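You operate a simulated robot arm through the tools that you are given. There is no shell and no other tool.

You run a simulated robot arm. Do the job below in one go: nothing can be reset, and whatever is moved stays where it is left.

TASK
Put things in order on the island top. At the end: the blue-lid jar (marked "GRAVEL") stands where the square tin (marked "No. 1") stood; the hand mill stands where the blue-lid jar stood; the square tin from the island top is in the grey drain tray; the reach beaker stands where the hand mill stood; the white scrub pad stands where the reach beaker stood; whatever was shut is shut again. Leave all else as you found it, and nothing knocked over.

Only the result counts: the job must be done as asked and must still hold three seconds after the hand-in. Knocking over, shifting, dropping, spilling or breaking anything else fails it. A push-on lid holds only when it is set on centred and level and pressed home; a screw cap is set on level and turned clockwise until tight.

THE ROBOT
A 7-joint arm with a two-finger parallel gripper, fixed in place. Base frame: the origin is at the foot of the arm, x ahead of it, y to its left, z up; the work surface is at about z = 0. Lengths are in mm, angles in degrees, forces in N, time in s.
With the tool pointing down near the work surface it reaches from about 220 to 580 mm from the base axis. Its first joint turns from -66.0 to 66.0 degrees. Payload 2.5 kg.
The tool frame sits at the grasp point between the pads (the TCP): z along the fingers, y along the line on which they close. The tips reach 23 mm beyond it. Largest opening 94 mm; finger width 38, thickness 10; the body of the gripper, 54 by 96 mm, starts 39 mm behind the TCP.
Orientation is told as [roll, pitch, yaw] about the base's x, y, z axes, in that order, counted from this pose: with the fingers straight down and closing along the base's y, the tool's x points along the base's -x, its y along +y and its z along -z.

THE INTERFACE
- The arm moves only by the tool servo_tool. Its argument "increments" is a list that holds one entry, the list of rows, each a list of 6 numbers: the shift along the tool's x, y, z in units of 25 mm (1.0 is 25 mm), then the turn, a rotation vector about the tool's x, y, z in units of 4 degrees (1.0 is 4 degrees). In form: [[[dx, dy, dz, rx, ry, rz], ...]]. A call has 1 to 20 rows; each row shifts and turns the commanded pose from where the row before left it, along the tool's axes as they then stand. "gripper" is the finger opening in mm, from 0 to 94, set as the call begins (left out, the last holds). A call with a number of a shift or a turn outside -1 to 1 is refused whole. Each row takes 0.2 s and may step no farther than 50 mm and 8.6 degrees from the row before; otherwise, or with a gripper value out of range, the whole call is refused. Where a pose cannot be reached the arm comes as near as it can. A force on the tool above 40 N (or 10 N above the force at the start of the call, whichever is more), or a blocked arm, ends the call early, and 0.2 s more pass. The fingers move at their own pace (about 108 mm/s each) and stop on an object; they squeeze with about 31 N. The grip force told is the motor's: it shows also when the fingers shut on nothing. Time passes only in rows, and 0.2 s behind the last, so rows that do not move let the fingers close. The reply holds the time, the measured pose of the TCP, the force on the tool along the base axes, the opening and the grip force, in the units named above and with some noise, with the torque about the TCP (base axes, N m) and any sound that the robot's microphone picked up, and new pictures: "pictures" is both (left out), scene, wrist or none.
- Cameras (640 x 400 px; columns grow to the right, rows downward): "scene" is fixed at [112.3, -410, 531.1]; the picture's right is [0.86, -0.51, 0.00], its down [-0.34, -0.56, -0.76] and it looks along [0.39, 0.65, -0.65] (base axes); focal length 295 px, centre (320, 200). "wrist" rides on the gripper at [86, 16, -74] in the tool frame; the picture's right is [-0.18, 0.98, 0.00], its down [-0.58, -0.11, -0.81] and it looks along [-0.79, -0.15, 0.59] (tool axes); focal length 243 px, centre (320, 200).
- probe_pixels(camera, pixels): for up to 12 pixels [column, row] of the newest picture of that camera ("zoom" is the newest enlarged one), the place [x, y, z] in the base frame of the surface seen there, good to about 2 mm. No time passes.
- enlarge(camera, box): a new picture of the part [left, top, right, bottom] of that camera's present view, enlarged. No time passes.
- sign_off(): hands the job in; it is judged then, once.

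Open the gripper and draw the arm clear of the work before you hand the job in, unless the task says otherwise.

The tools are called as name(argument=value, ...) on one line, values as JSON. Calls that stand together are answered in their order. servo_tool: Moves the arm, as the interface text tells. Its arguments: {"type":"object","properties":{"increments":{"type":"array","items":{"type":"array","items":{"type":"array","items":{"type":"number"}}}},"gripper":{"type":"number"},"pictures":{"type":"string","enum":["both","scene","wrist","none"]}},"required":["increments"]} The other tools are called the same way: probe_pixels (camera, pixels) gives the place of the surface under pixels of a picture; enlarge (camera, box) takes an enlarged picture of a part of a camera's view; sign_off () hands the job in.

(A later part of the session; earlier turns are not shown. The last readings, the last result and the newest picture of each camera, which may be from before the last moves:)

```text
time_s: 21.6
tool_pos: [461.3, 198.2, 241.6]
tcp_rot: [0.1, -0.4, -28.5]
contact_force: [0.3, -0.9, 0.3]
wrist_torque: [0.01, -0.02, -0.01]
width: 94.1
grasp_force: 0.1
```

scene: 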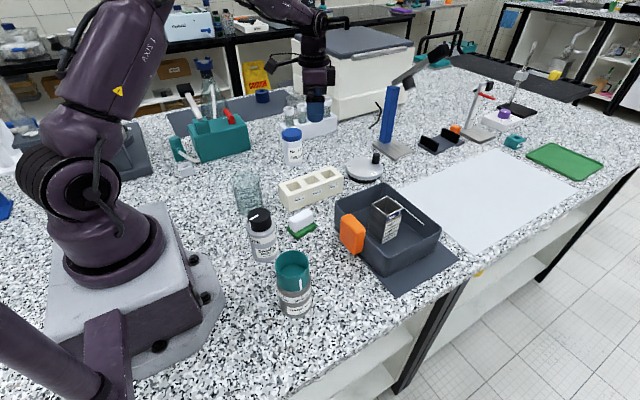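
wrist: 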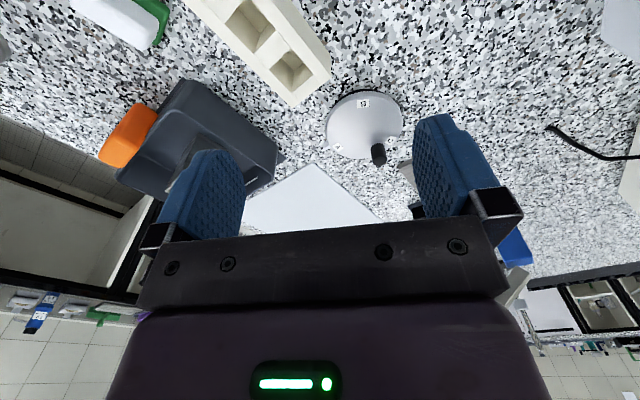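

Yaw works so far (−28.5°). I continue yawing to about −84.5° in place.

servo_tool(increments=[[[0, 0, 0, 0, 0, 1], [0, 0, 0, 0, 0, 1], [0, 0, 0, 0, 0, 1], [0, 0, 0, 0, 0, 1], [0, 0, 0, 0, 0, 1], [0, 0, 0, 0, 0, 1], [0, 0, 0, 0, 0, 1], [0, 0, 0, 0, 0, 1], [0, 0, 0, 0, 0, 1], [0, 0, 0, 0, 0, 1], [0, 0, 0, 0, 0, 1], [0, 0, 0, 0, 0, 1], [0, 0, 0, 0, 0, 1], [0, 0, 0, 0, 0, 1], [0, 0, 0, 0, 0, 0]]])

```text
time_s: 24.8
tool_pos: [461.0, 198.4, 241.2]
tcp_rot: [0.4, -0.2, -84.5]
contact_force: [-0.1, 0.5, -0.4]
wrist_torque: [0.01, 0.02, -0.02]
width: 94.0
grasp_force: 0.0
```

scene: 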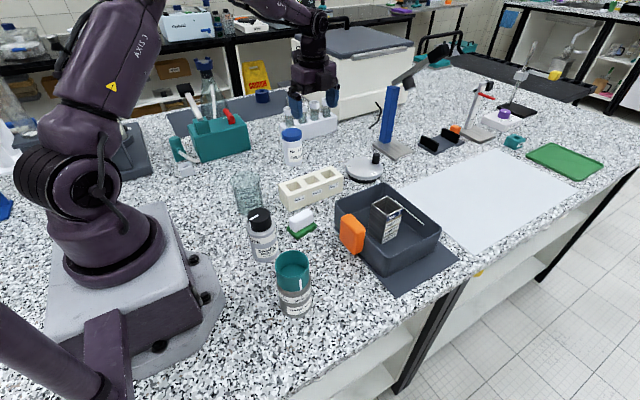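
wrist: 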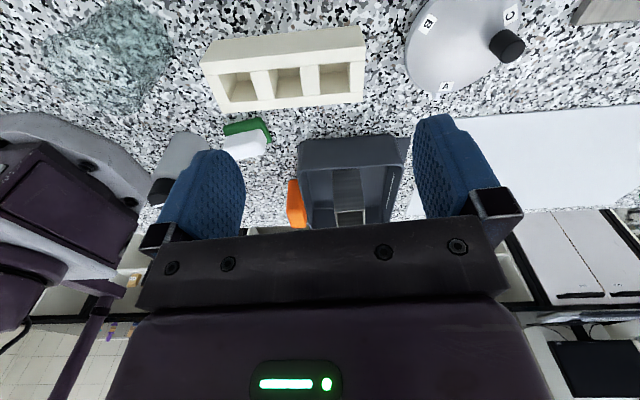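

Yaw at −84.5°. Now I tilt the tool about its y axis by +32° and check.

servo_tool(increments=[[[0, 0, 0, 0, 1, 0], [0, 0, 0, 0, 1, 0], [0, 0, 0, 0, 1, 0], [0, 0, 0, 0, 1, 0], [0, 0, 0, 0, 1, 0], [0, 0, 0, 0, 1, 0], [0, 0, 0, 0, 1, 0], [0, 0, 0, 0, 1, 0], [0, 0, 0, 0, 0, 0]]])

```text
time_s: 26.8
tool_pos: [460.7, 198.3, 242.4]
tcp_rot: [0.5, 31.8, -84.3]
contact_force: [0.2, 0.1, 0.1]
wrist_torque: [0.01, -0.01, 0.0]
width: 94.1
grasp_force: 0.1
```

scene: 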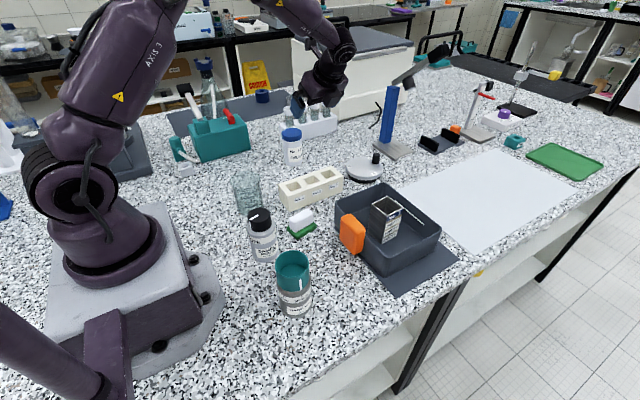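
wrist: 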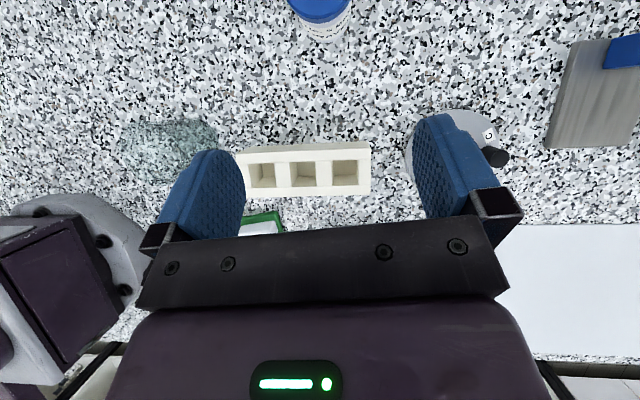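

Pitch now 31.8°, reachable; the jar's lid shows at the top (320,10). I tilt a further 28°.

servo_tool(increments=[[[0, 0, 0, 0, 1, 0], [0, 0, 0, 0, 1, 0], [0, 0, 0, 0, 1, 0], [0, 0, 0, 0, 1, 0], [0, 0, 0, 0, 1, 0], [0, 0, 0, 0, 1, 0], [0, 0, 0, 0, 1, 0], [0, 0, 0, 0, 0, 0]]])

```text
time_s: 28.6
tool_pos: [460.7, 199.2, 241.9]
tcp_rot: [0.8, 60.0, -83.7]
contact_force: [1.2, -0.2, -0.6]
wrist_torque: [-0.01, 0.01, 0.01]
width: 94.0
grasp_force: 0.0
```

scene: 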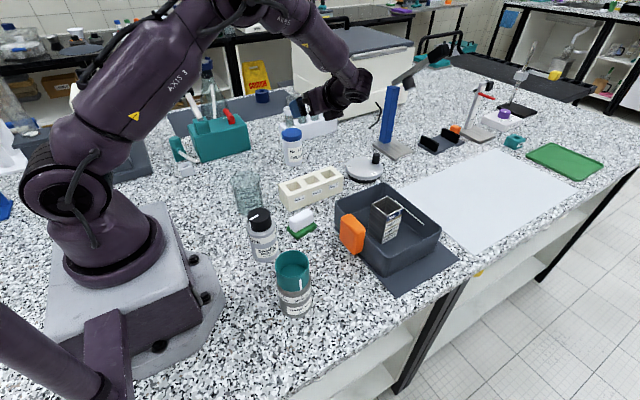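
wrist: 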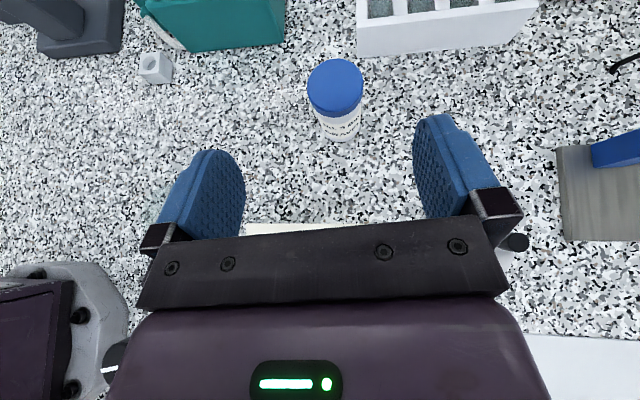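

Now a clear top view of the jar: lid at (336,85), body below toward (340,125). I probe the lid edges, label and table around.

enlarge(camera="wrist", box=[290, 40, 390, 150])

probe_pixels(camera="wrist", pixels=[[310, 87], [361, 85], [335, 62], [336, 85], [336, 112], [338, 122], [340, 134], [341, 145], [360, 110], [318, 118], [330, 160], [155, 65]])

```text
3.64 times, centred on (340, 95) of wrist
```

zoom: 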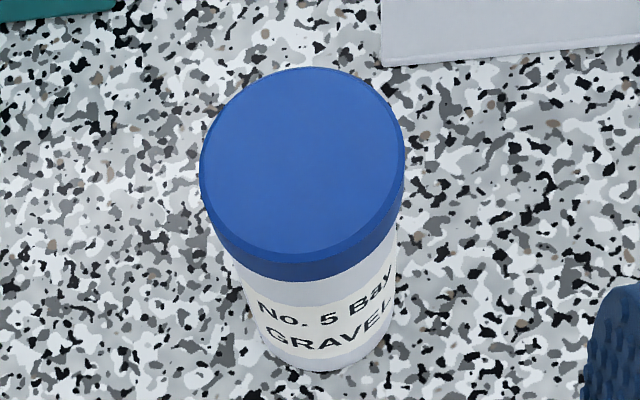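

```text
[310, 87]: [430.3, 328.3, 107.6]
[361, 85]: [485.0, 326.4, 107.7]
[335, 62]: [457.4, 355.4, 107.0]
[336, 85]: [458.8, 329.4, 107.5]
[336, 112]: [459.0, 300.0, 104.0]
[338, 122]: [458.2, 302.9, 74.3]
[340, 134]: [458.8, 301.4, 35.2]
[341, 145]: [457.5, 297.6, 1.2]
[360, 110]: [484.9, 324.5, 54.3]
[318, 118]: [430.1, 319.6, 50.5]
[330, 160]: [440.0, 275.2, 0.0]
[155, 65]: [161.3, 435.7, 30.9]
```

Jar: axis ≈(457.2,329.4), lid top 107.5, body radius ≈27.5, lid bottom ≈89. I move to a pre-grasp 80 mm back along the tool axis.

servo_tool(increments=[[[-0.575, 0.054, 0.6125, 0, 0, 0], [-0.575, 0.054, 0.6125, 0, 0, 0], [-0.575, 0.054, 0.6125, 0, 0, 0], [-0.575, 0.054, 0.6125, 0, 0, 0], [-0.575, 0.054, 0.6125, 0, 0, 0], [-0.575, 0.054, 0.6125, 0, 0, 0], [-0.575, 0.054, 0.6125, 0, 0, 0], [-0.575, 0.054, 0.6125, 0, 0, 0], [0, 0, 0, 0, 0, 0]]])

```text
time_s: 30.6
tool_pos: [468.7, 247.6, 78.9]
tcp_rot: [0.8, 59.9, -83.7]
contact_force: [0.1, -0.4, -0.1]
wrist_torque: [0.02, 0.01, -0.02]
width: 94.3
grasp_force: 0.1
```

scene: 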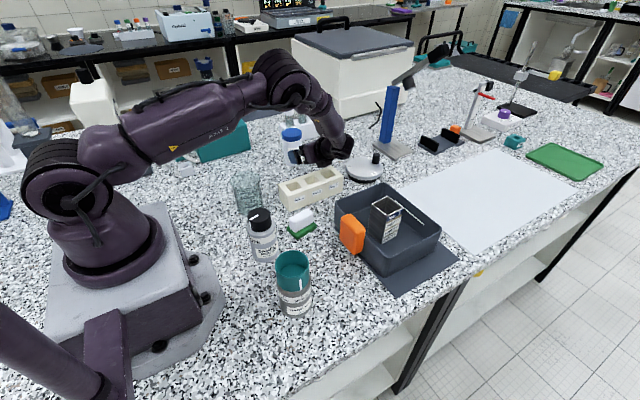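
wrist: 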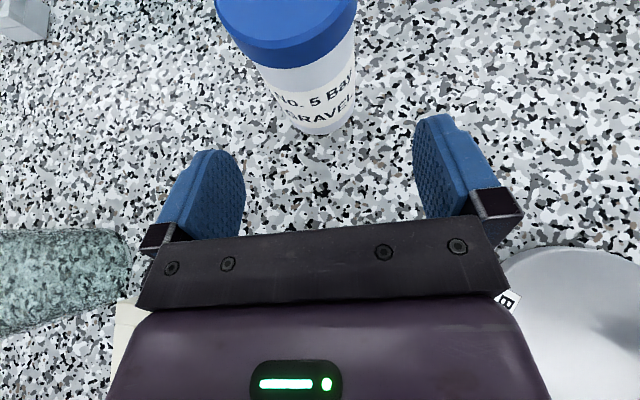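

Jar ahead between the fingers' approach. I re-probe the jar's body in this closer view to fine-tune the lateral alignment.

probe_pixels(camera="wrist", pixels=[[286, 30], [288, 60], [302, 75], [310, 95], [320, 115], [322, 128], [300, 125], [350, 105], [354, 60], [262, 75], [275, 100], [280, 10]])

probe_pixels(camera="scene", pixels=[[345, 150], [320, 155], [330, 163], [346, 140], [300, 160], [325, 150]])

```text
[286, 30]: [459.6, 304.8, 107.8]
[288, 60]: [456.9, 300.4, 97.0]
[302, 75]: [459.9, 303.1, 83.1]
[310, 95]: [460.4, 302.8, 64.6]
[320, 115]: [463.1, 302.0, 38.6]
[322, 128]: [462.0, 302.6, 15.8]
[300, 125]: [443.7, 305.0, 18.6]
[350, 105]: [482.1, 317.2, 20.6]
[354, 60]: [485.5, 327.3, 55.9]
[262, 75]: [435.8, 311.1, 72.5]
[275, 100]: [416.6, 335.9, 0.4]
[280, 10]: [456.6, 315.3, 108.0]
```

```text
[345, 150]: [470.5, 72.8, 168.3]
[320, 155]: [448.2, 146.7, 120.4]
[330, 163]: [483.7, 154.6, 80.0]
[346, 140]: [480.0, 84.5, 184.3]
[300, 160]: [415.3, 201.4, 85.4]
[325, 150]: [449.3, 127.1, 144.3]
```

Jar axis refined to about (457.3,330). I advance along the tool axis ~81 mm so the fingers straddle the body, TCP z≈41.

servo_tool(increments=[[[0.01, -0.01, 0.46, 0, 0, 0], [0.01, -0.01, 0.46, 0, 0, 0], [0.01, -0.01, 0.46, 0, 0, 0], [0.01, -0.01, 0.46, 0, 0, 0], [0.01, -0.005, 0.46, 0, 0, 0], [0.01, 0, 0.46, 0, 0, 0], [0, 0, 0.3, 0, 0, 0], [0, 0, 0, 0, 0, 0]]])

```text
time_s: 32.4
tool_pos: [461.5, 313.6, 42.7]
tcp_rot: [0.8, 59.9, -83.8]
contact_force: [-1.0, 0.1, 0.3]
wrist_torque: [-0.01, 0.0, -0.01]
width: 93.9
grasp_force: 0.1
```

scene: 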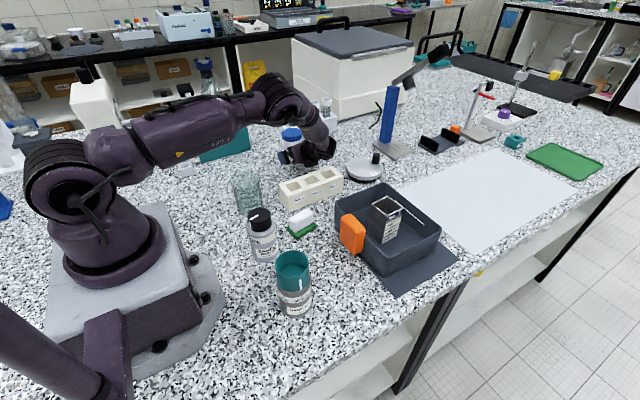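
wrist: 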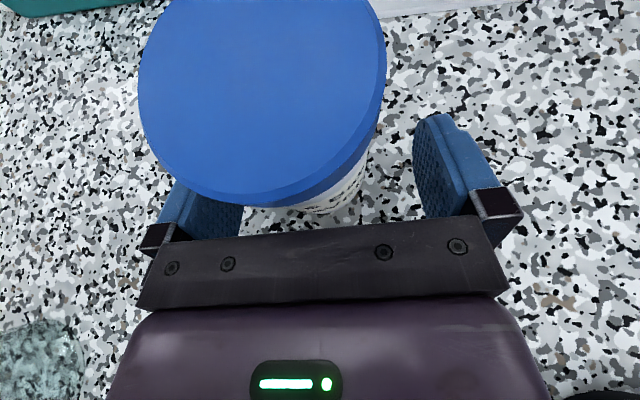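

The fingers straddle the jar; I nudge 4 mm forward and ~2 mm sideways to centre it, then check.

servo_tool(increments=[[[0.04, -0.05, 0.07, 0, 0, 0], [0.04, -0.04, 0.07, 0, 0, 0], [0, 0, 0, 0, 0, 0]]])

```text
time_s: 33.2
tool_pos: [459.1, 316.9, 42.7]
tcp_rot: [0.9, 59.8, -83.8]
contact_force: [0.0, -0.3, 0.4]
wrist_torque: [-0.01, 0.06, -0.01]
width: 94.4
grasp_force: 0.1
```

scene: 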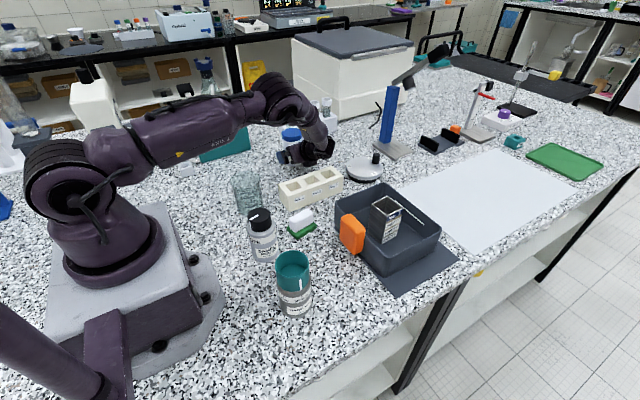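
wrist: 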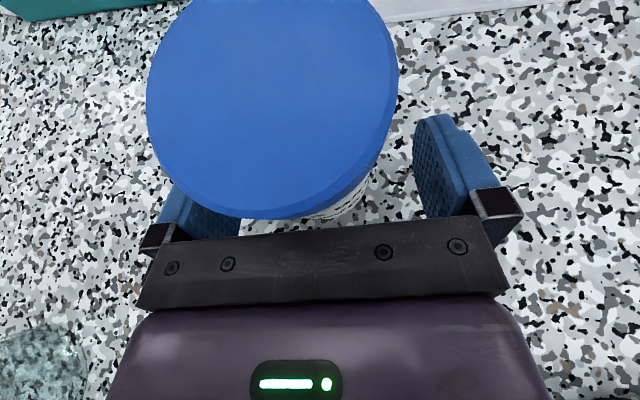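

Position good (jar ≈13 mm ahead of the TCP, centred). I close the gripper on the jar body.

servo_tool(increments=[[[0, 0, 0, 0, 0, 0], [0, 0, 0, 0, 0, 0], [0, 0, 0, 0, 0, 0], [0, 0, 0, 0, 0, 0]]], gripper=0)

```text
time_s: 34.2
tool_pos: [460.0, 318.0, 43.0]
tcp_rot: [0.7, 59.9, -83.8]
contact_force: [-1.1, -0.8, 1.1]
wrist_torque: [0.01, 0.15, 0.02]
width: 56.1
grasp_force: 30.6
```

scene: 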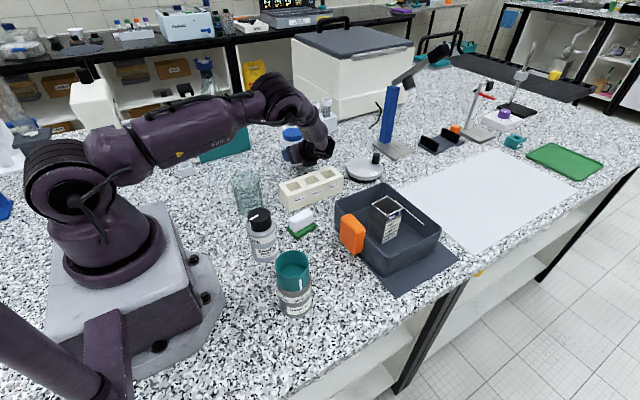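
wrist: 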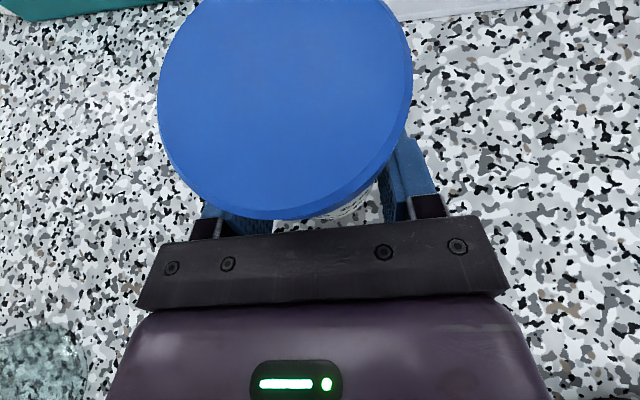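

Gripped at width 56.1 with 31 N. I lift slowly 15 mm and check for slip.

servo_tool(increments=[[[0.1, 0, -0.058, 0, 0, 0], [0.2, 0, -0.115, 0, 0, 0], [0.22, 0, -0.127, 0, 0, 0], [0, 0, 0, 0, 0, 0]]])

```text
time_s: 35.2
tool_pos: [460.0, 317.1, 57.3]
tcp_rot: [0.8, 59.9, -83.8]
contact_force: [0.3, 0.0, -0.5]
wrist_torque: [-0.01, 0.0, -0.01]
width: 55.6
grasp_force: 30.9
```

scene: 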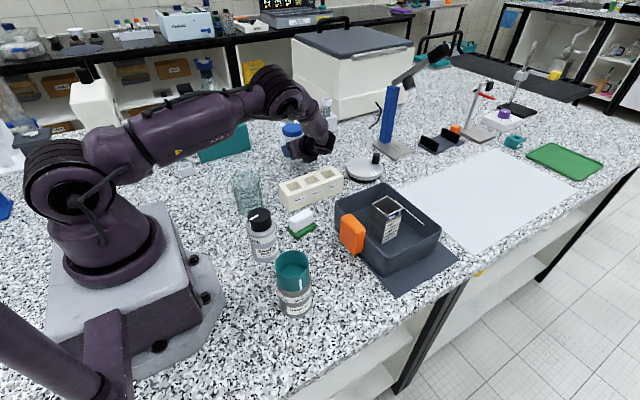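
wrist: 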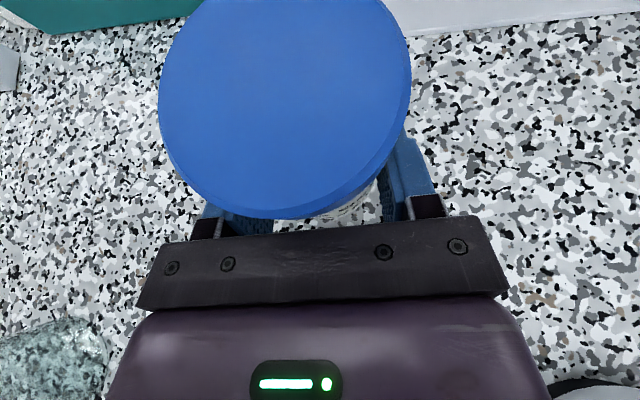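

The lid keeps its place in the wrist view, so it seems to come along. I check in the scene view that the jar's base is off the table.

enlarge(camera="scene", box=[260, 100, 360, 190])

```text
4.44 times, centred on (310, 145) of scene
```

zoom: 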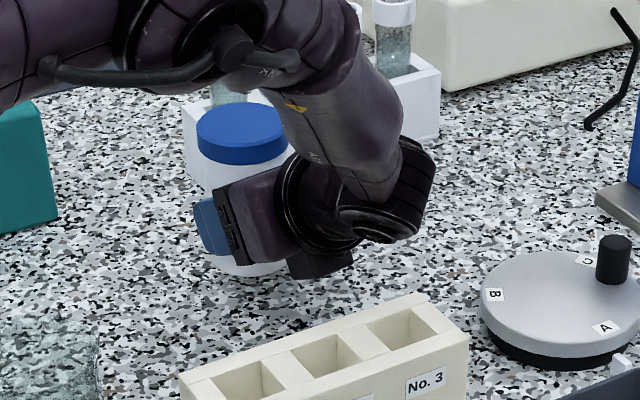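

The jar's base is off the table. I lift it further to TCP z≈180, then carry it along −x in the same orientation to x≈300.

servo_tool(increments=[[[0.5, 0, -0.289, 0, 0, 0], [0.619, 0, -0.357, 0, 0, 0], [0.619, 0, -0.357, 0, 0, 0], [0.619, 0, -0.357, 0, 0, 0], [0.619, 0, -0.357, 0, 0, 0], [0.619, 0, -0.357, 0, 0, 0], [0.5, 0, -0.289, 0, 0, 0], [0.02, -0.4, 0.04, 0, 0, 0], [0.044, -0.795, 0.076, 0, 0, 0], [0.044, -0.795, 0.076, 0, 0, 0], [0.044, -0.795, 0.076, 0, 0, 0], [0.044, -0.795, 0.076, 0, 0, 0], [0.044, -0.795, 0.076, 0, 0, 0], [0.044, -0.795, 0.076, 0, 0, 0], [0.044, -0.795, 0.076, 0, 0, 0], [0.02, -0.4, 0.04, 0, 0, 0], [0, 0, 0, 0, 0, 0]]])

```text
time_s: 38.8
tool_pos: [297.6, 319.1, 176.3]
tcp_rot: [0.9, 59.9, -83.7]
contact_force: [0.4, -0.2, -0.9]
wrist_torque: [-0.02, 0.05, 0.01]
width: 55.4
grasp_force: 31.3
```

scene: 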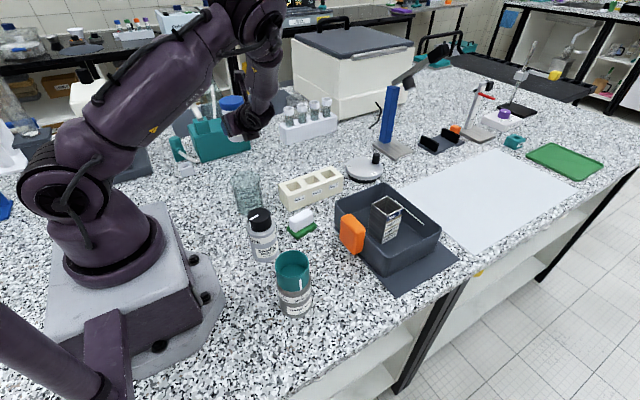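
wrist: 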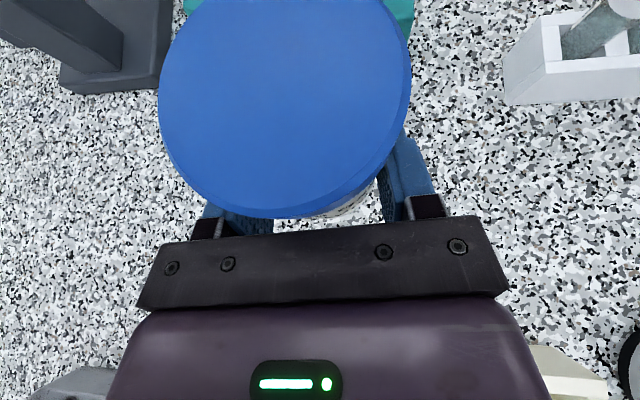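

No slip. Now I rotate the tool about the base vertical by +52° (yaw −84° → −32°) with the jar kept upright.

servo_tool(increments=[[[0, 0, 0, 0.866, 0, -0.5], [0, 0, 0, 0.866, 0, -0.5], [0, 0, 0, 0.866, 0, -0.5], [0, 0, 0, 0.866, 0, -0.5], [0, 0, 0, 0.866, 0, -0.5], [0, 0, 0, 0.866, 0, -0.5], [0, 0, 0, 0.866, 0, -0.5], [0, 0, 0, 0.866, 0, -0.5], [0, 0, 0, 0.866, 0, -0.5], [0, 0, 0, 0.866, 0, -0.5], [0, 0, 0, 0.866, 0, -0.5], [0, 0, 0, 0.866, 0, -0.5], [0, 0, 0, 0.866, 0, -0.5], [0, 0, 0, 0, 0, 0]]])

```text
time_s: 41.8
tool_pos: [300.0, 318.8, 175.9]
tcp_rot: [0.5, 59.7, -32.1]
contact_force: [-0.2, 0.6, -1.2]
wrist_torque: [-0.03, -0.02, 0.0]
width: 55.3
grasp_force: 30.7
```

scene: 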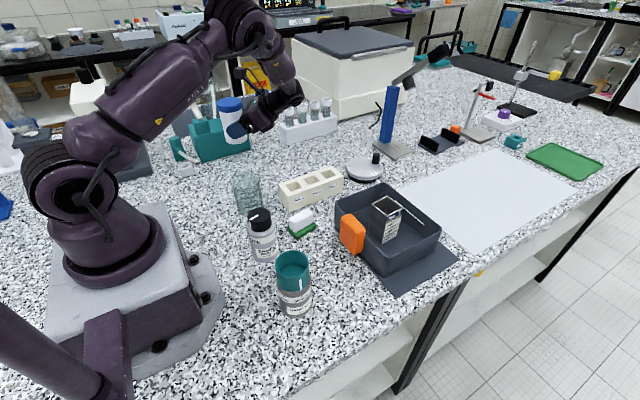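
wrist: 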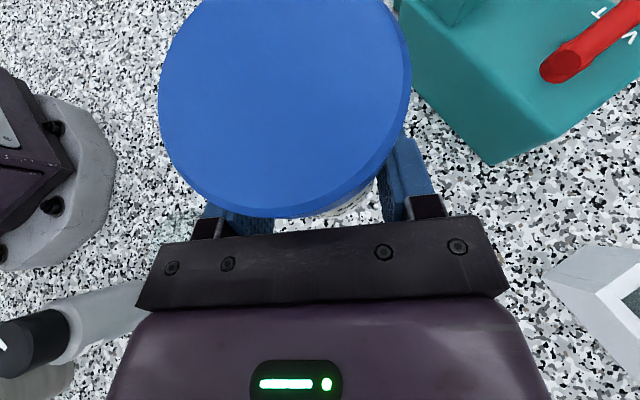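

Yaw is −32°. I probe the lid's top surface to get the jar's exact axis and level relative to the tool.

probe_pixels(camera="wrist", pixels=[[162, 100], [408, 95], [280, 208], [280, 5], [200, 20], [370, 20], [195, 175], [365, 175], [460, 200], [560, 120], [450, 60], [40, 250]])

```text
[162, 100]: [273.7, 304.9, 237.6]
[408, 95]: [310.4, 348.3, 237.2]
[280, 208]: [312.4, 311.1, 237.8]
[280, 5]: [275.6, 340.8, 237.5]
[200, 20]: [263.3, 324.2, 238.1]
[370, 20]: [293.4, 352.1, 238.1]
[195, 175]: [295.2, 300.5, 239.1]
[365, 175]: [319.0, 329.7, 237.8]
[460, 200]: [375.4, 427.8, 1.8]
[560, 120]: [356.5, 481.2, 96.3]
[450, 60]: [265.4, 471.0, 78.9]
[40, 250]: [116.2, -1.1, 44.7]
```

The lid top is level at z≈237.7 and the jar axis is at TCP+(−9,+7.7). I move over the tin's old spot (235.8,330.6) and start lowering to TCP z≈60.

servo_tool(increments=[[[0.247, -0.258, 0.4225, 0, 0, 0], [0.247, -0.258, 0.4225, 0, 0, 0], [0.247, -0.258, 0.4225, 0, 0, 0], [0.247, -0.258, 0.4225, 0, 0, 0], [0, 0, 0, 0, 0, 0], [-0.5, 0, 0.292, 0, 0, 0], [-0.597, 0, 0.349, 0, 0, 0], [-0.597, 0, 0.349, 0, 0, 0], [-0.597, 0, 0.349, 0, 0, 0], [-0.597, 0, 0.349, 0, 0, 0], [-0.597, 0, 0.349, 0, 0, 0], [-0.5, 0, 0.292, 0, 0, 0], [0, 0, 0, 0, 0, 0]]])

```text
time_s: 44.6
tool_pos: [241.9, 324.3, 59.7]
tcp_rot: [0.5, 59.5, -32.1]
contact_force: [-0.4, -0.5, -1.0]
wrist_torque: [-0.05, -0.01, 0.0]
width: 55.1
grasp_force: 30.8
```

scene: 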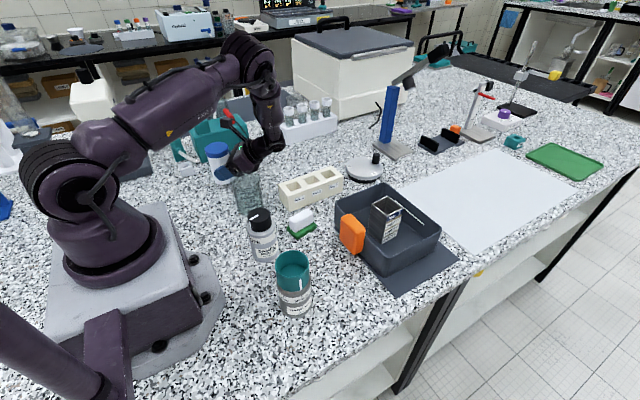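
wrist: 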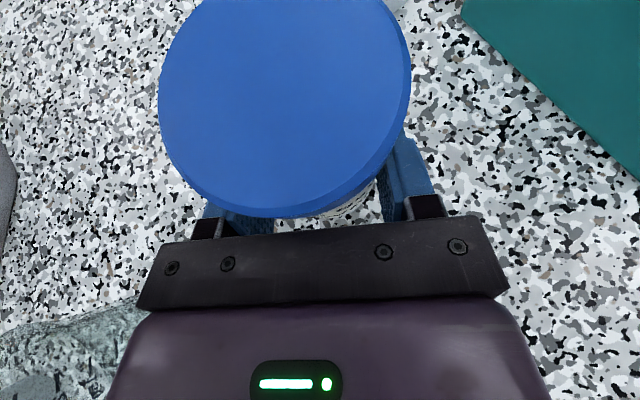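

Nearly there; the beaker shows at lower-left of the wrist view. I check clearance in an enlarged scene view and probe the lid for position.

enlarge(camera="scene", box=[190, 120, 300, 220])

probe_pixels(camera="wrist", pixels=[[162, 100], [408, 95], [280, 208], [280, 5], [200, 20], [370, 20], [195, 175], [365, 175], [460, 200], [530, 150], [100, 150], [100, 345]])

```text
4.00 times, centred on (245, 170) of scene
```

zoom: 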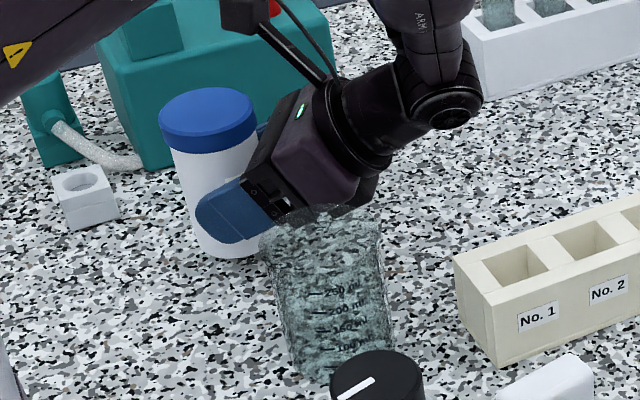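

```text
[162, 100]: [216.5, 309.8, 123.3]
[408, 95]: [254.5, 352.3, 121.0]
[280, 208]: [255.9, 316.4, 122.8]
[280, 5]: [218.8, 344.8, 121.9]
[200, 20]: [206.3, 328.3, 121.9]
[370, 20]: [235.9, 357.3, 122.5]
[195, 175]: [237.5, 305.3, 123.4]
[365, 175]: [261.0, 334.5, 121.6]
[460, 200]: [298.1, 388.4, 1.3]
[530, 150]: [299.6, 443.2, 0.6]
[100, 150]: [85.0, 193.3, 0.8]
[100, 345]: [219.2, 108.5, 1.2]
```

Jar axis at ≈(234.4,331.3), bottom about 15 mm above the table, beaker clear. I lower 11 mm, then in small steps.

servo_tool(increments=[[[-0.13, 0.02, 0.07, 0, 0, 0], [-0.13, 0, 0.07, 0, 0, 0], [-0.13, 0, 0.076, 0, 0, 0], [0, 0, 0, 0, 0, 0]]], pictures="none")

servo_tool(increments=[[[-0.035, 0, 0.02, 0, 0, 0], [-0.035, 0, 0.02, 0, 0, 0], [0, 0, 0, 0, 0, 0]]], pictures="wrist")

```text
time_s: 45.6
tool_pos: [242.7, 325.8, 48.1]
tcp_rot: [0.4, 59.6, -32.2]
contact_force: [-0.8, -0.2, -1.7]
wrist_torque: [0.02, 0.01, -0.02]
width: 55.0
grasp_force: 31.3
```

```text
time_s: 46.4
tool_pos: [243.6, 325.2, 45.8]
tcp_rot: [0.4, 59.6, -32.2]
contact_force: [-0.7, -0.4, -2.0]
wrist_torque: [-0.02, -0.02, -0.01]
width: 54.9
grasp_force: 30.8
```

wrist: 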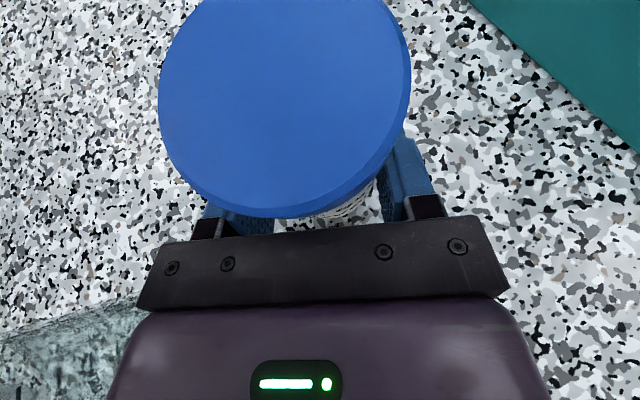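

No contact yet (bottom est. ~1 mm above). I continue down in 1 mm steps.

servo_tool(increments=[[[-0.035, 0, 0.02, 0, 0, 0], [0, 0, 0, 0, 0, 0]]], pictures="none")

servo_tool(increments=[[[-0.035, 0, 0.02, 0, 0, 0], [0, 0, 0, 0, 0, 0]]], pictures="none")

servo_tool(increments=[[[-0.035, 0, 0.02, 0, 0, 0], [0, 0, 0, 0, 0, 0]]], pictures="wrist")

```text
time_s: 47.0
tool_pos: [242.4, 324.4, 46.2]
tcp_rot: [0.3, 59.7, -32.2]
contact_force: [-0.3, 0.0, -0.6]
wrist_torque: [-0.02, 0.01, 0.01]
width: 54.7
grasp_force: 31.1
```

```text
time_s: 47.6
tool_pos: [242.8, 325.2, 45.7]
tcp_rot: [0.5, 59.6, -32.3]
contact_force: [0.2, 0.6, -0.5]
wrist_torque: [-0.05, -0.03, 0.01]
width: 55.1
grasp_force: 30.7
```

```text
time_s: 48.2
tool_pos: [242.7, 325.5, 44.0]
tcp_rot: [0.4, 59.6, -32.2]
contact_force: [0.2, -0.2, -1.4]
wrist_torque: [-0.03, -0.03, 0.0]
width: 54.7
grasp_force: 30.5
```

wrist: 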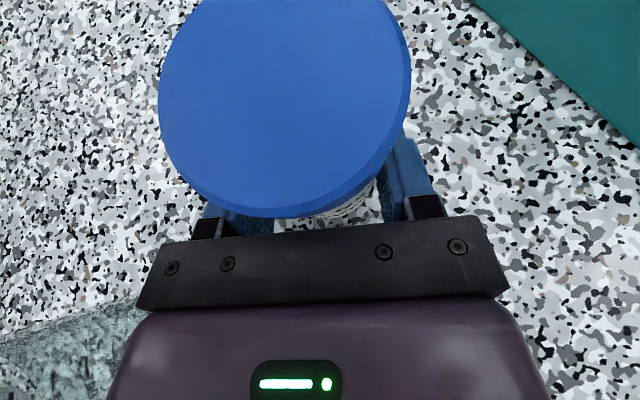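

Still no upward force. I continue down gently.

servo_tool(increments=[[[-0.035, 0, 0.02, 0, 0, 0], [0, 0, 0, 0, 0, 0]]], pictures="none")

servo_tool(increments=[[[-0.035, 0, 0.02, 0, 0, 0], [0, 0, 0, 0, 0, 0]]], pictures="none")

servo_tool(increments=[[[-0.035, 0, 0.02, 0, 0, 0], [0, 0, 0, 0, 0, 0]]], pictures="both")

```text
time_s: 48.8
tool_pos: [244.0, 324.8, 43.6]
tcp_rot: [0.6, 59.8, -32.1]
contact_force: [0.1, 0.1, 12.8]
wrist_torque: [-0.09, 0.39, 0.08]
width: 55.0
grasp_force: 31.3
```

```text
time_s: 49.4
tool_pos: [243.5, 325.9, 43.2]
tcp_rot: [0.5, 59.8, -32.0]
contact_force: [0.6, -3.7, 25.5]
wrist_torque: [0.03, 0.45, 0.4]
width: 54.5
grasp_force: 30.9
```

```text
time_s: 50.0
tool_pos: [243.4, 324.5, 42.2]
tcp_rot: [0.6, 59.7, -32.0]
contact_force: [2.8, 0.0, 27.0]
wrist_torque: [-0.03, 0.39, 0.07]
width: 54.1
grasp_force: 30.6
```

scene: 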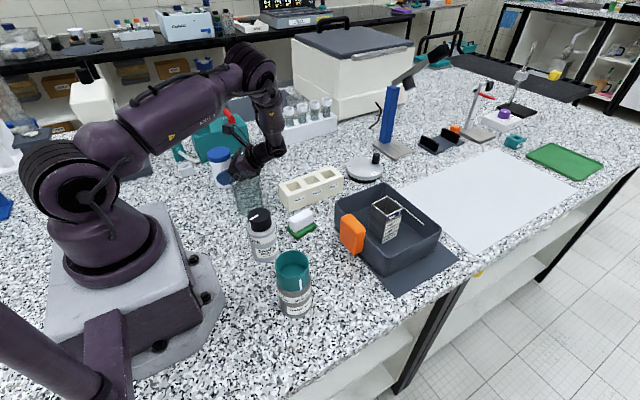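
wrist: 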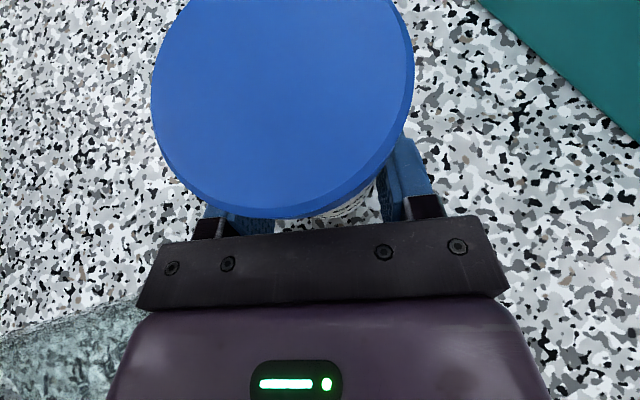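

Contact at TCP z≈43.6 (now 27 N pressing). I relieve by 2 mm upward, then open the fingers.

servo_tool(increments=[[[0.035, 0, -0.02, 0, 0, 0], [0.02, 0, -0.012, 0, 0, 0], [0, 0, 0, 0, 0, 0]]], pictures="none")

servo_tool(increments=[[[0, 0, 0, 0, 0, 0], [0, 0, 0, 0, 0, 0], [0, 0, 0, 0, 0, 0]]], gripper=90)

```text
time_s: 50.8
tool_pos: [243.2, 325.5, 41.4]
tcp_rot: [0.2, 59.6, -32.2]
contact_force: [1.0, 3.5, 9.2]
wrist_torque: [0.27, 0.3, -0.1]
width: 54.1
grasp_force: 30.6
```

```text
time_s: 51.6
tool_pos: [243.7, 324.8, 42.0]
tcp_rot: [0.3, 59.6, -32.2]
contact_force: [-0.4, -0.7, -0.2]
wrist_torque: [-0.01, 0.01, 0.04]
width: 89.9
grasp_force: 0.0
```

scene: 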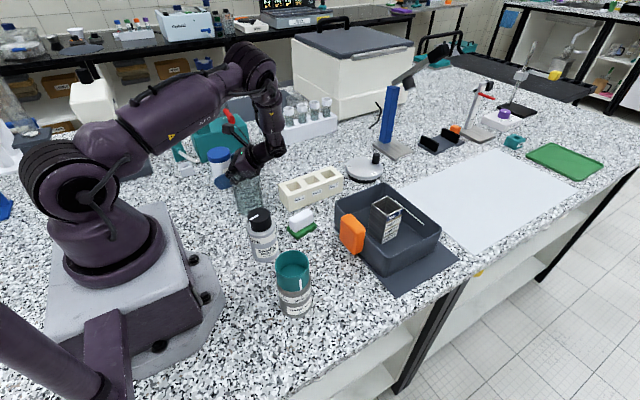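
wrist: 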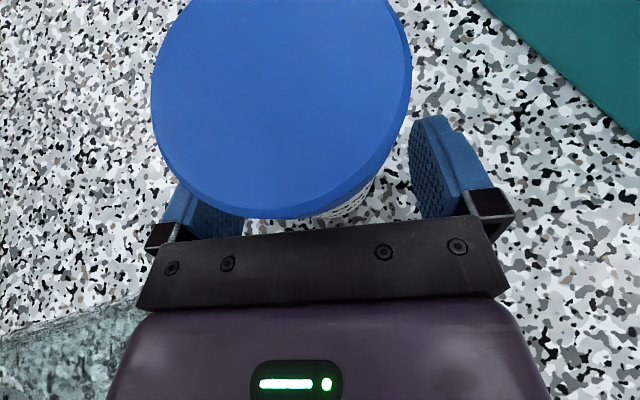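

Released; the jar stands. I probe the lid to confirm it's level and where it stands before backing out.

probe_pixels(camera="wrist", pixels=[[157, 100], [406, 95], [280, 208], [280, 5], [200, 20], [370, 20], [195, 175], [365, 175]])

servo_tool(increments=[[[0, 0, -0.3, 0, 0, 0], [0, 0, -0.6, 0, 0, 0], [0, 0, -0.8, 0, 0, 0], [0, 0, -0.8, 0, 0, 0], [0, 0, -0.8, 0, 0, 0], [0, 0, -0.8, 0, 0, 0], [0.5, 0, -0.5, 0, 0, 0], [0.6, 0, -0.5, 0, 0, 0], [0, 0, 0, 0, 0, 0]]], gripper=92)

```text
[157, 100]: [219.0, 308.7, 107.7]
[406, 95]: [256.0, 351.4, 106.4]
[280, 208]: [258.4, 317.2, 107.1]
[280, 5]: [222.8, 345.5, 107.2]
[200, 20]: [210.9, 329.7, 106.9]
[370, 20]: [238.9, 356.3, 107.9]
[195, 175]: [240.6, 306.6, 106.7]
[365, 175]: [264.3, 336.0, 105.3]
```

```text
time_s: 53.6
tool_pos: [322.8, 271.6, 132.2]
tcp_rot: [0.4, 59.7, -32.2]
contact_force: [-0.3, 0.0, 0.2]
wrist_torque: [0.0, 0.0, 0.0]
width: 92.1
grasp_force: 0.0
```

scene: 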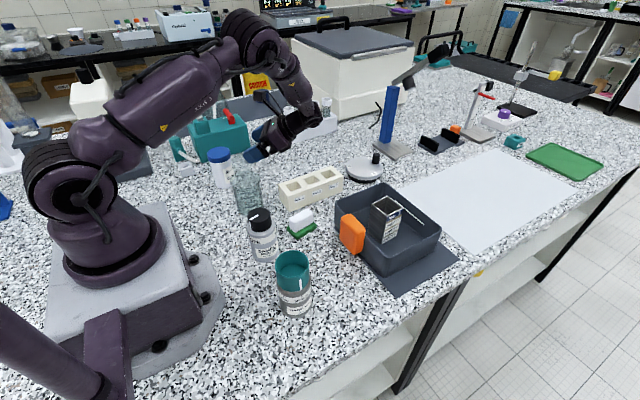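
wrist: 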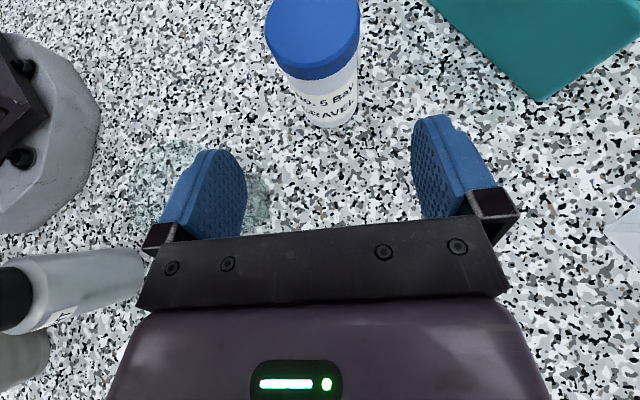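

The jar stands level at ≈(236,331), and the gripper is clear. I raise 100 mm and tilt the tool back to vertical.

servo_tool(increments=[[[0.69, 0, -0.404, 0, 0, 0], [0.69, 0, -0.404, 0, 0, 0], [0.69, 0, -0.404, 0, 0, 0], [0.69, 0, -0.404, 0, 0, 0], [0.69, 0, -0.404, 0, 0, 0], [0, 0, 0, 0, -1, 0], [0, 0, 0, 0, -1, 0], [0, 0, 0, 0, -1, 0], [0, 0, 0, 0, -1, 0], [0, 0, 0, 0, -1, 0], [0, 0, 0, 0, -1, 0], [0, 0, 0, 0, -1, 0], [0, 0, 0, 0, -1, 0], [0, 0, 0, 0, -1, 0], [0, 0, 0, 0, -1, 0], [0, 0, 0, 0, -1, 0], [0, 0, 0, 0, -1, 0], [0, 0, 0, 0, -1, 0], [0, 0, 0, 0, -1, 0], [0, 0, 0, 0, -0.93, 0]]])

```text
time_s: 57.8
tool_pos: [324.6, 271.7, 230.9]
tcp_rot: [0.2, -0.3, -32.4]
contact_force: [-0.4, -0.3, 0.8]
wrist_torque: [-0.01, -0.01, 0.0]
width: 92.1
grasp_force: 0.1
```

scene: 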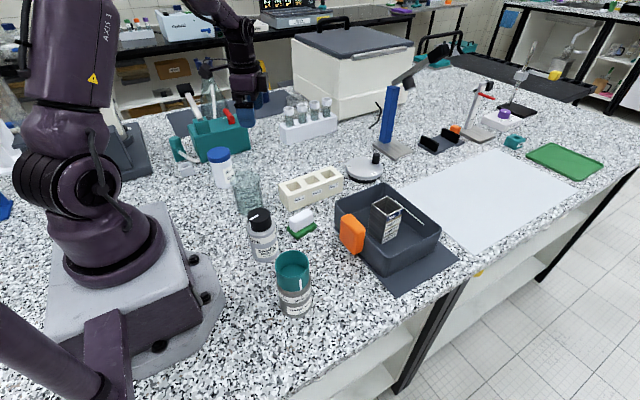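
wrist: 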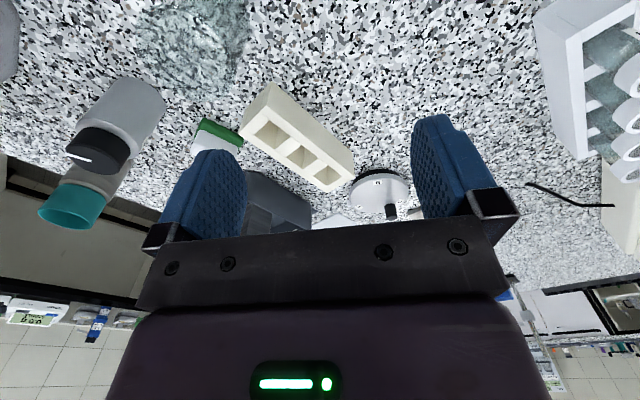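

Tool vertical again. I carry the open gripper over to above the mill at about (234,−118).

servo_tool(increments=[[[-0.331, -0.944, -0.15, 0, 0, 0], [-0.331, -0.944, -0.15, 0, 0, 0], [-0.331, -0.944, -0.15, 0, 0, 0], [-0.331, -0.944, -0.15, 0, 0, 0], [-0.331, -0.944, -0.15, 0, 0, 0], [-0.331, -0.944, -0.15, 0, 0, 0], [-0.331, -0.944, -0.15, 0, 0, 0], [-0.331, -0.944, -0.15, 0, 0, 0], [-0.331, -0.944, 0, 0, 0, 0], [-0.331, -0.944, 0, 0, 0, 0], [-0.331, -0.944, 0, 0, 0, 0], [-0.331, -0.944, 0, 0, 0, 0], [-0.331, -0.944, 0, 0, 0, 0], [-0.331, -0.944, 0, 0, 0, 0], [-0.331, -0.944, 0, 0, 0, 0], [-0.331, -0.944, 0, 0, 0, 0], [0, 0, 0, 0, 0, 0]]], gripper=94)

```text
time_s: 61.4
tool_pos: [233.7, -115.3, 262.5]
tcp_rot: [0.2, -0.1, -32.6]
contact_force: [0.5, 0.8, -0.2]
wrist_torque: [-0.01, 0.01, -0.03]
width: 94.1
grasp_force: 0.0
```

scene: 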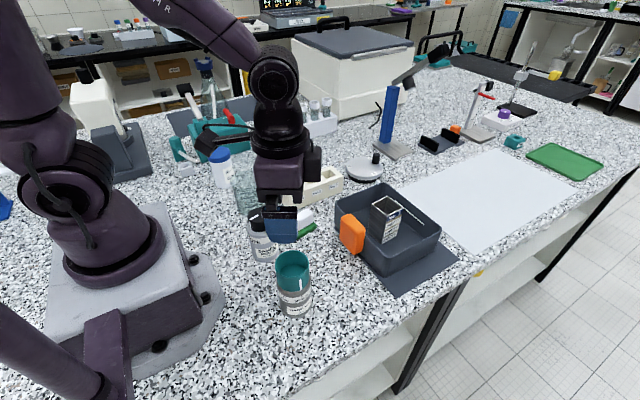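
wrist: 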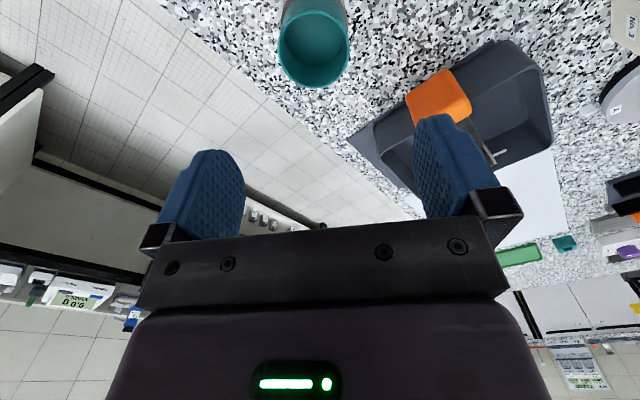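

The mill's teal cup is seen at (315,45). I enlarge and probe its rim, inner floor and side.

enlarge(camera="wrist", box=[260, 0, 370, 100])

probe_pixels(camera="wrist", pixels=[[280, 48], [348, 46], [315, 86], [313, 13], [295, 25], [335, 22], [292, 75], [337, 75], [315, 40], [300, 5], [287, 8], [340, 5]])

```text
4.00 times, centred on (315, 50) of wrist
```

zoom: 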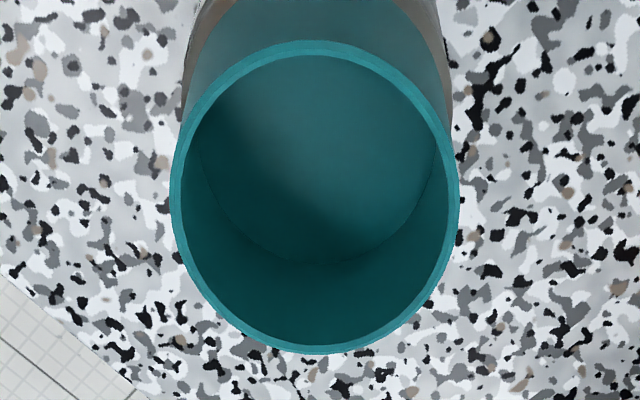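

```text
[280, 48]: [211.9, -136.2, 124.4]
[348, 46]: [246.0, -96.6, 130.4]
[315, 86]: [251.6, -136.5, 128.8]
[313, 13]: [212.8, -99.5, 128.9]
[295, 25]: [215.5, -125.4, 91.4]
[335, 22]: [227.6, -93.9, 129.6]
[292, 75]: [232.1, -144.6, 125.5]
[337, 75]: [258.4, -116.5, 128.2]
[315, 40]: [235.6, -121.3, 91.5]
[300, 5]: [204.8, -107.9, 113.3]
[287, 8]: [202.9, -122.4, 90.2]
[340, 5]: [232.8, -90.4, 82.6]
```

The mill's rim centre is ≈(231.5,−117.5), rim z≈129, R≈27. I enlarge the scene view of the mill's side to see its profile where the fingers would grip.

enlarge(camera="scene", box=[265, 245, 325, 320])

```text
5.33 times, centred on (295, 282) of scene
```

zoom: 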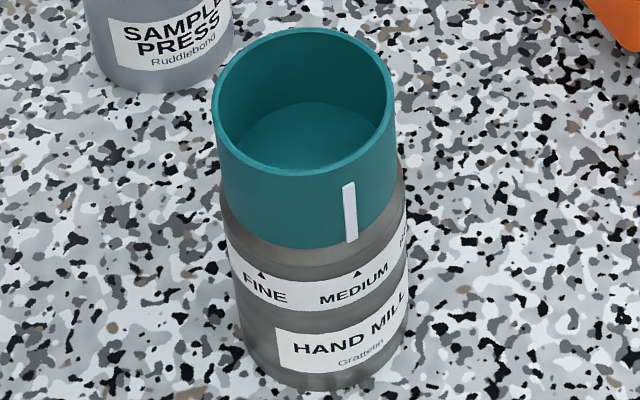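

I probe down the mill's front: teal bottom edge, grey shoulder, band and body.

probe_pixels(camera="zoom", pixels=[[300, 225], [300, 240], [300, 250], [300, 258], [300, 266], [300, 280], [300, 300], [300, 320], [300, 380], [390, 215], [402, 230], [225, 205]])

```text
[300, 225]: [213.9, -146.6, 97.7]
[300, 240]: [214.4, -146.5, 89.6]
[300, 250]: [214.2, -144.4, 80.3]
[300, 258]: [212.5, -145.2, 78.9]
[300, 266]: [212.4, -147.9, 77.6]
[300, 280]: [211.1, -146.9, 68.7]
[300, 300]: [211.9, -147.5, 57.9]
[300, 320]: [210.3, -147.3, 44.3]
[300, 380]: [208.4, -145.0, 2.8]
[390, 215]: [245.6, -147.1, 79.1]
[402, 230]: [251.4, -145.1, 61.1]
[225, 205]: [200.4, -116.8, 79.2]
```

The body (R≈30) reaches up to z≈84, then the teal cup (R≈27.5). A vertical grasp with tips at z≈71 grips the body's upper 12 mm without touching the cup. I descend to z≈150 and re-check alignment.

servo_tool(increments=[[[0.01, -0.04, 0.75, 0, 0, 0], [0.01, -0.04, 0.75, 0, 0, 0], [0.007, -0.04, 0.75, 0, 0, 0], [0, 0, 0.75, 0, 0, 0], [0, 0, 0.75, 0, 0, 0], [0, 0, 0.75, 0, 0, 0], [0, 0, 0, 0, 0, 0]]])

```text
time_s: 63.0
tool_pos: [229.5, -119.1, 145.4]
tcp_rot: [0.3, -0.1, -32.4]
contact_force: [0.0, 0.8, -1.1]
wrist_torque: [-0.02, -0.01, 0.01]
width: 93.8
grasp_force: 0.1
```

scene: 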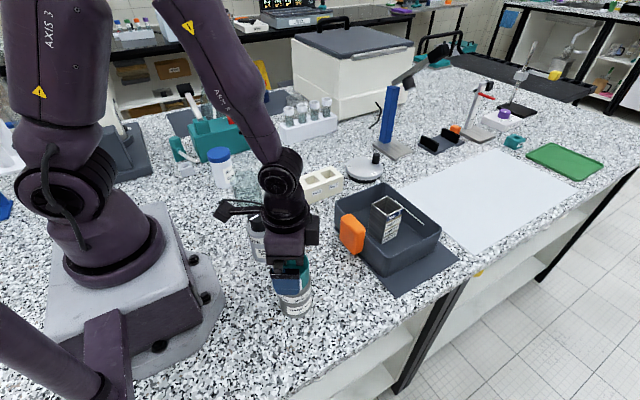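
wrist: 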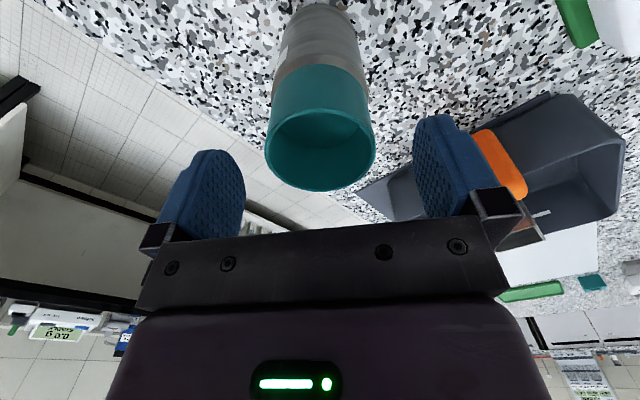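

The cup rim is centred at column ≈320 between the fingers. I probe it once more before descending.

probe_pixels(camera="wrist", pixels=[[268, 150], [373, 145], [322, 187], [320, 112], [290, 120], [350, 118], [280, 75], [362, 70], [275, 90], [320, 60], [320, 30], [300, 80]])

```text
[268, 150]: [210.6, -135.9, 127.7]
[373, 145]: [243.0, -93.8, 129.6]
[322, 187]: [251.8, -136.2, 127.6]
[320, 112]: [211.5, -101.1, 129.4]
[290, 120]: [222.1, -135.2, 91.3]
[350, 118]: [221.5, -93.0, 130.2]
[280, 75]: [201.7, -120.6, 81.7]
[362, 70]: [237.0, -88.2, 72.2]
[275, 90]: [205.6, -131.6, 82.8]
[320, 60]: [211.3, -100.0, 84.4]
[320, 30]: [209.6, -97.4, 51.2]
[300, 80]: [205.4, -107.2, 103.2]
```

Mill axis ≈(231.2,−117.8). I descend to TCP z≈94 with the fingers wide open.

servo_tool(increments=[[[0, 0.05, 0.42, 0, 0, 0], [0, 0, 0.42, 0, 0, 0], [0, 0, 0.42, 0, 0, 0], [0, 0, 0.42, 0, 0, 0], [0, 0, 0.36, 0, 0, 0], [0, 0, 0, 0, 0, 0]]])

```text
time_s: 64.4
tool_pos: [234.2, -119.4, 95.7]
tcp_rot: [0.2, -0.2, -32.5]
contact_force: [0.0, -0.3, -0.2]
wrist_torque: [-0.02, 0.02, 0.02]
width: 94.1
grasp_force: 0.0
```

scene: 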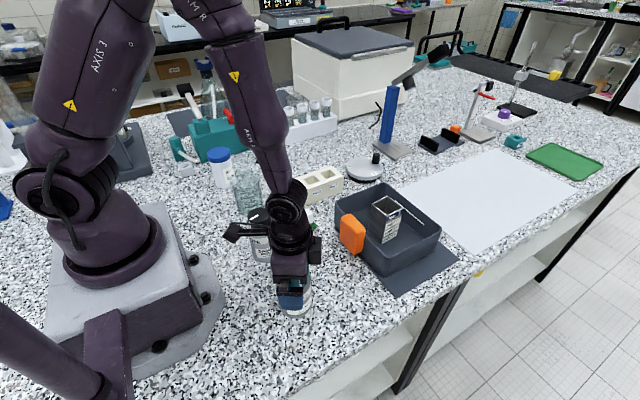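
wrist: 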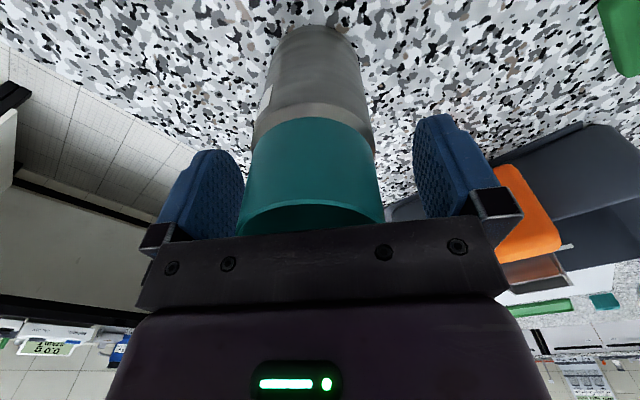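

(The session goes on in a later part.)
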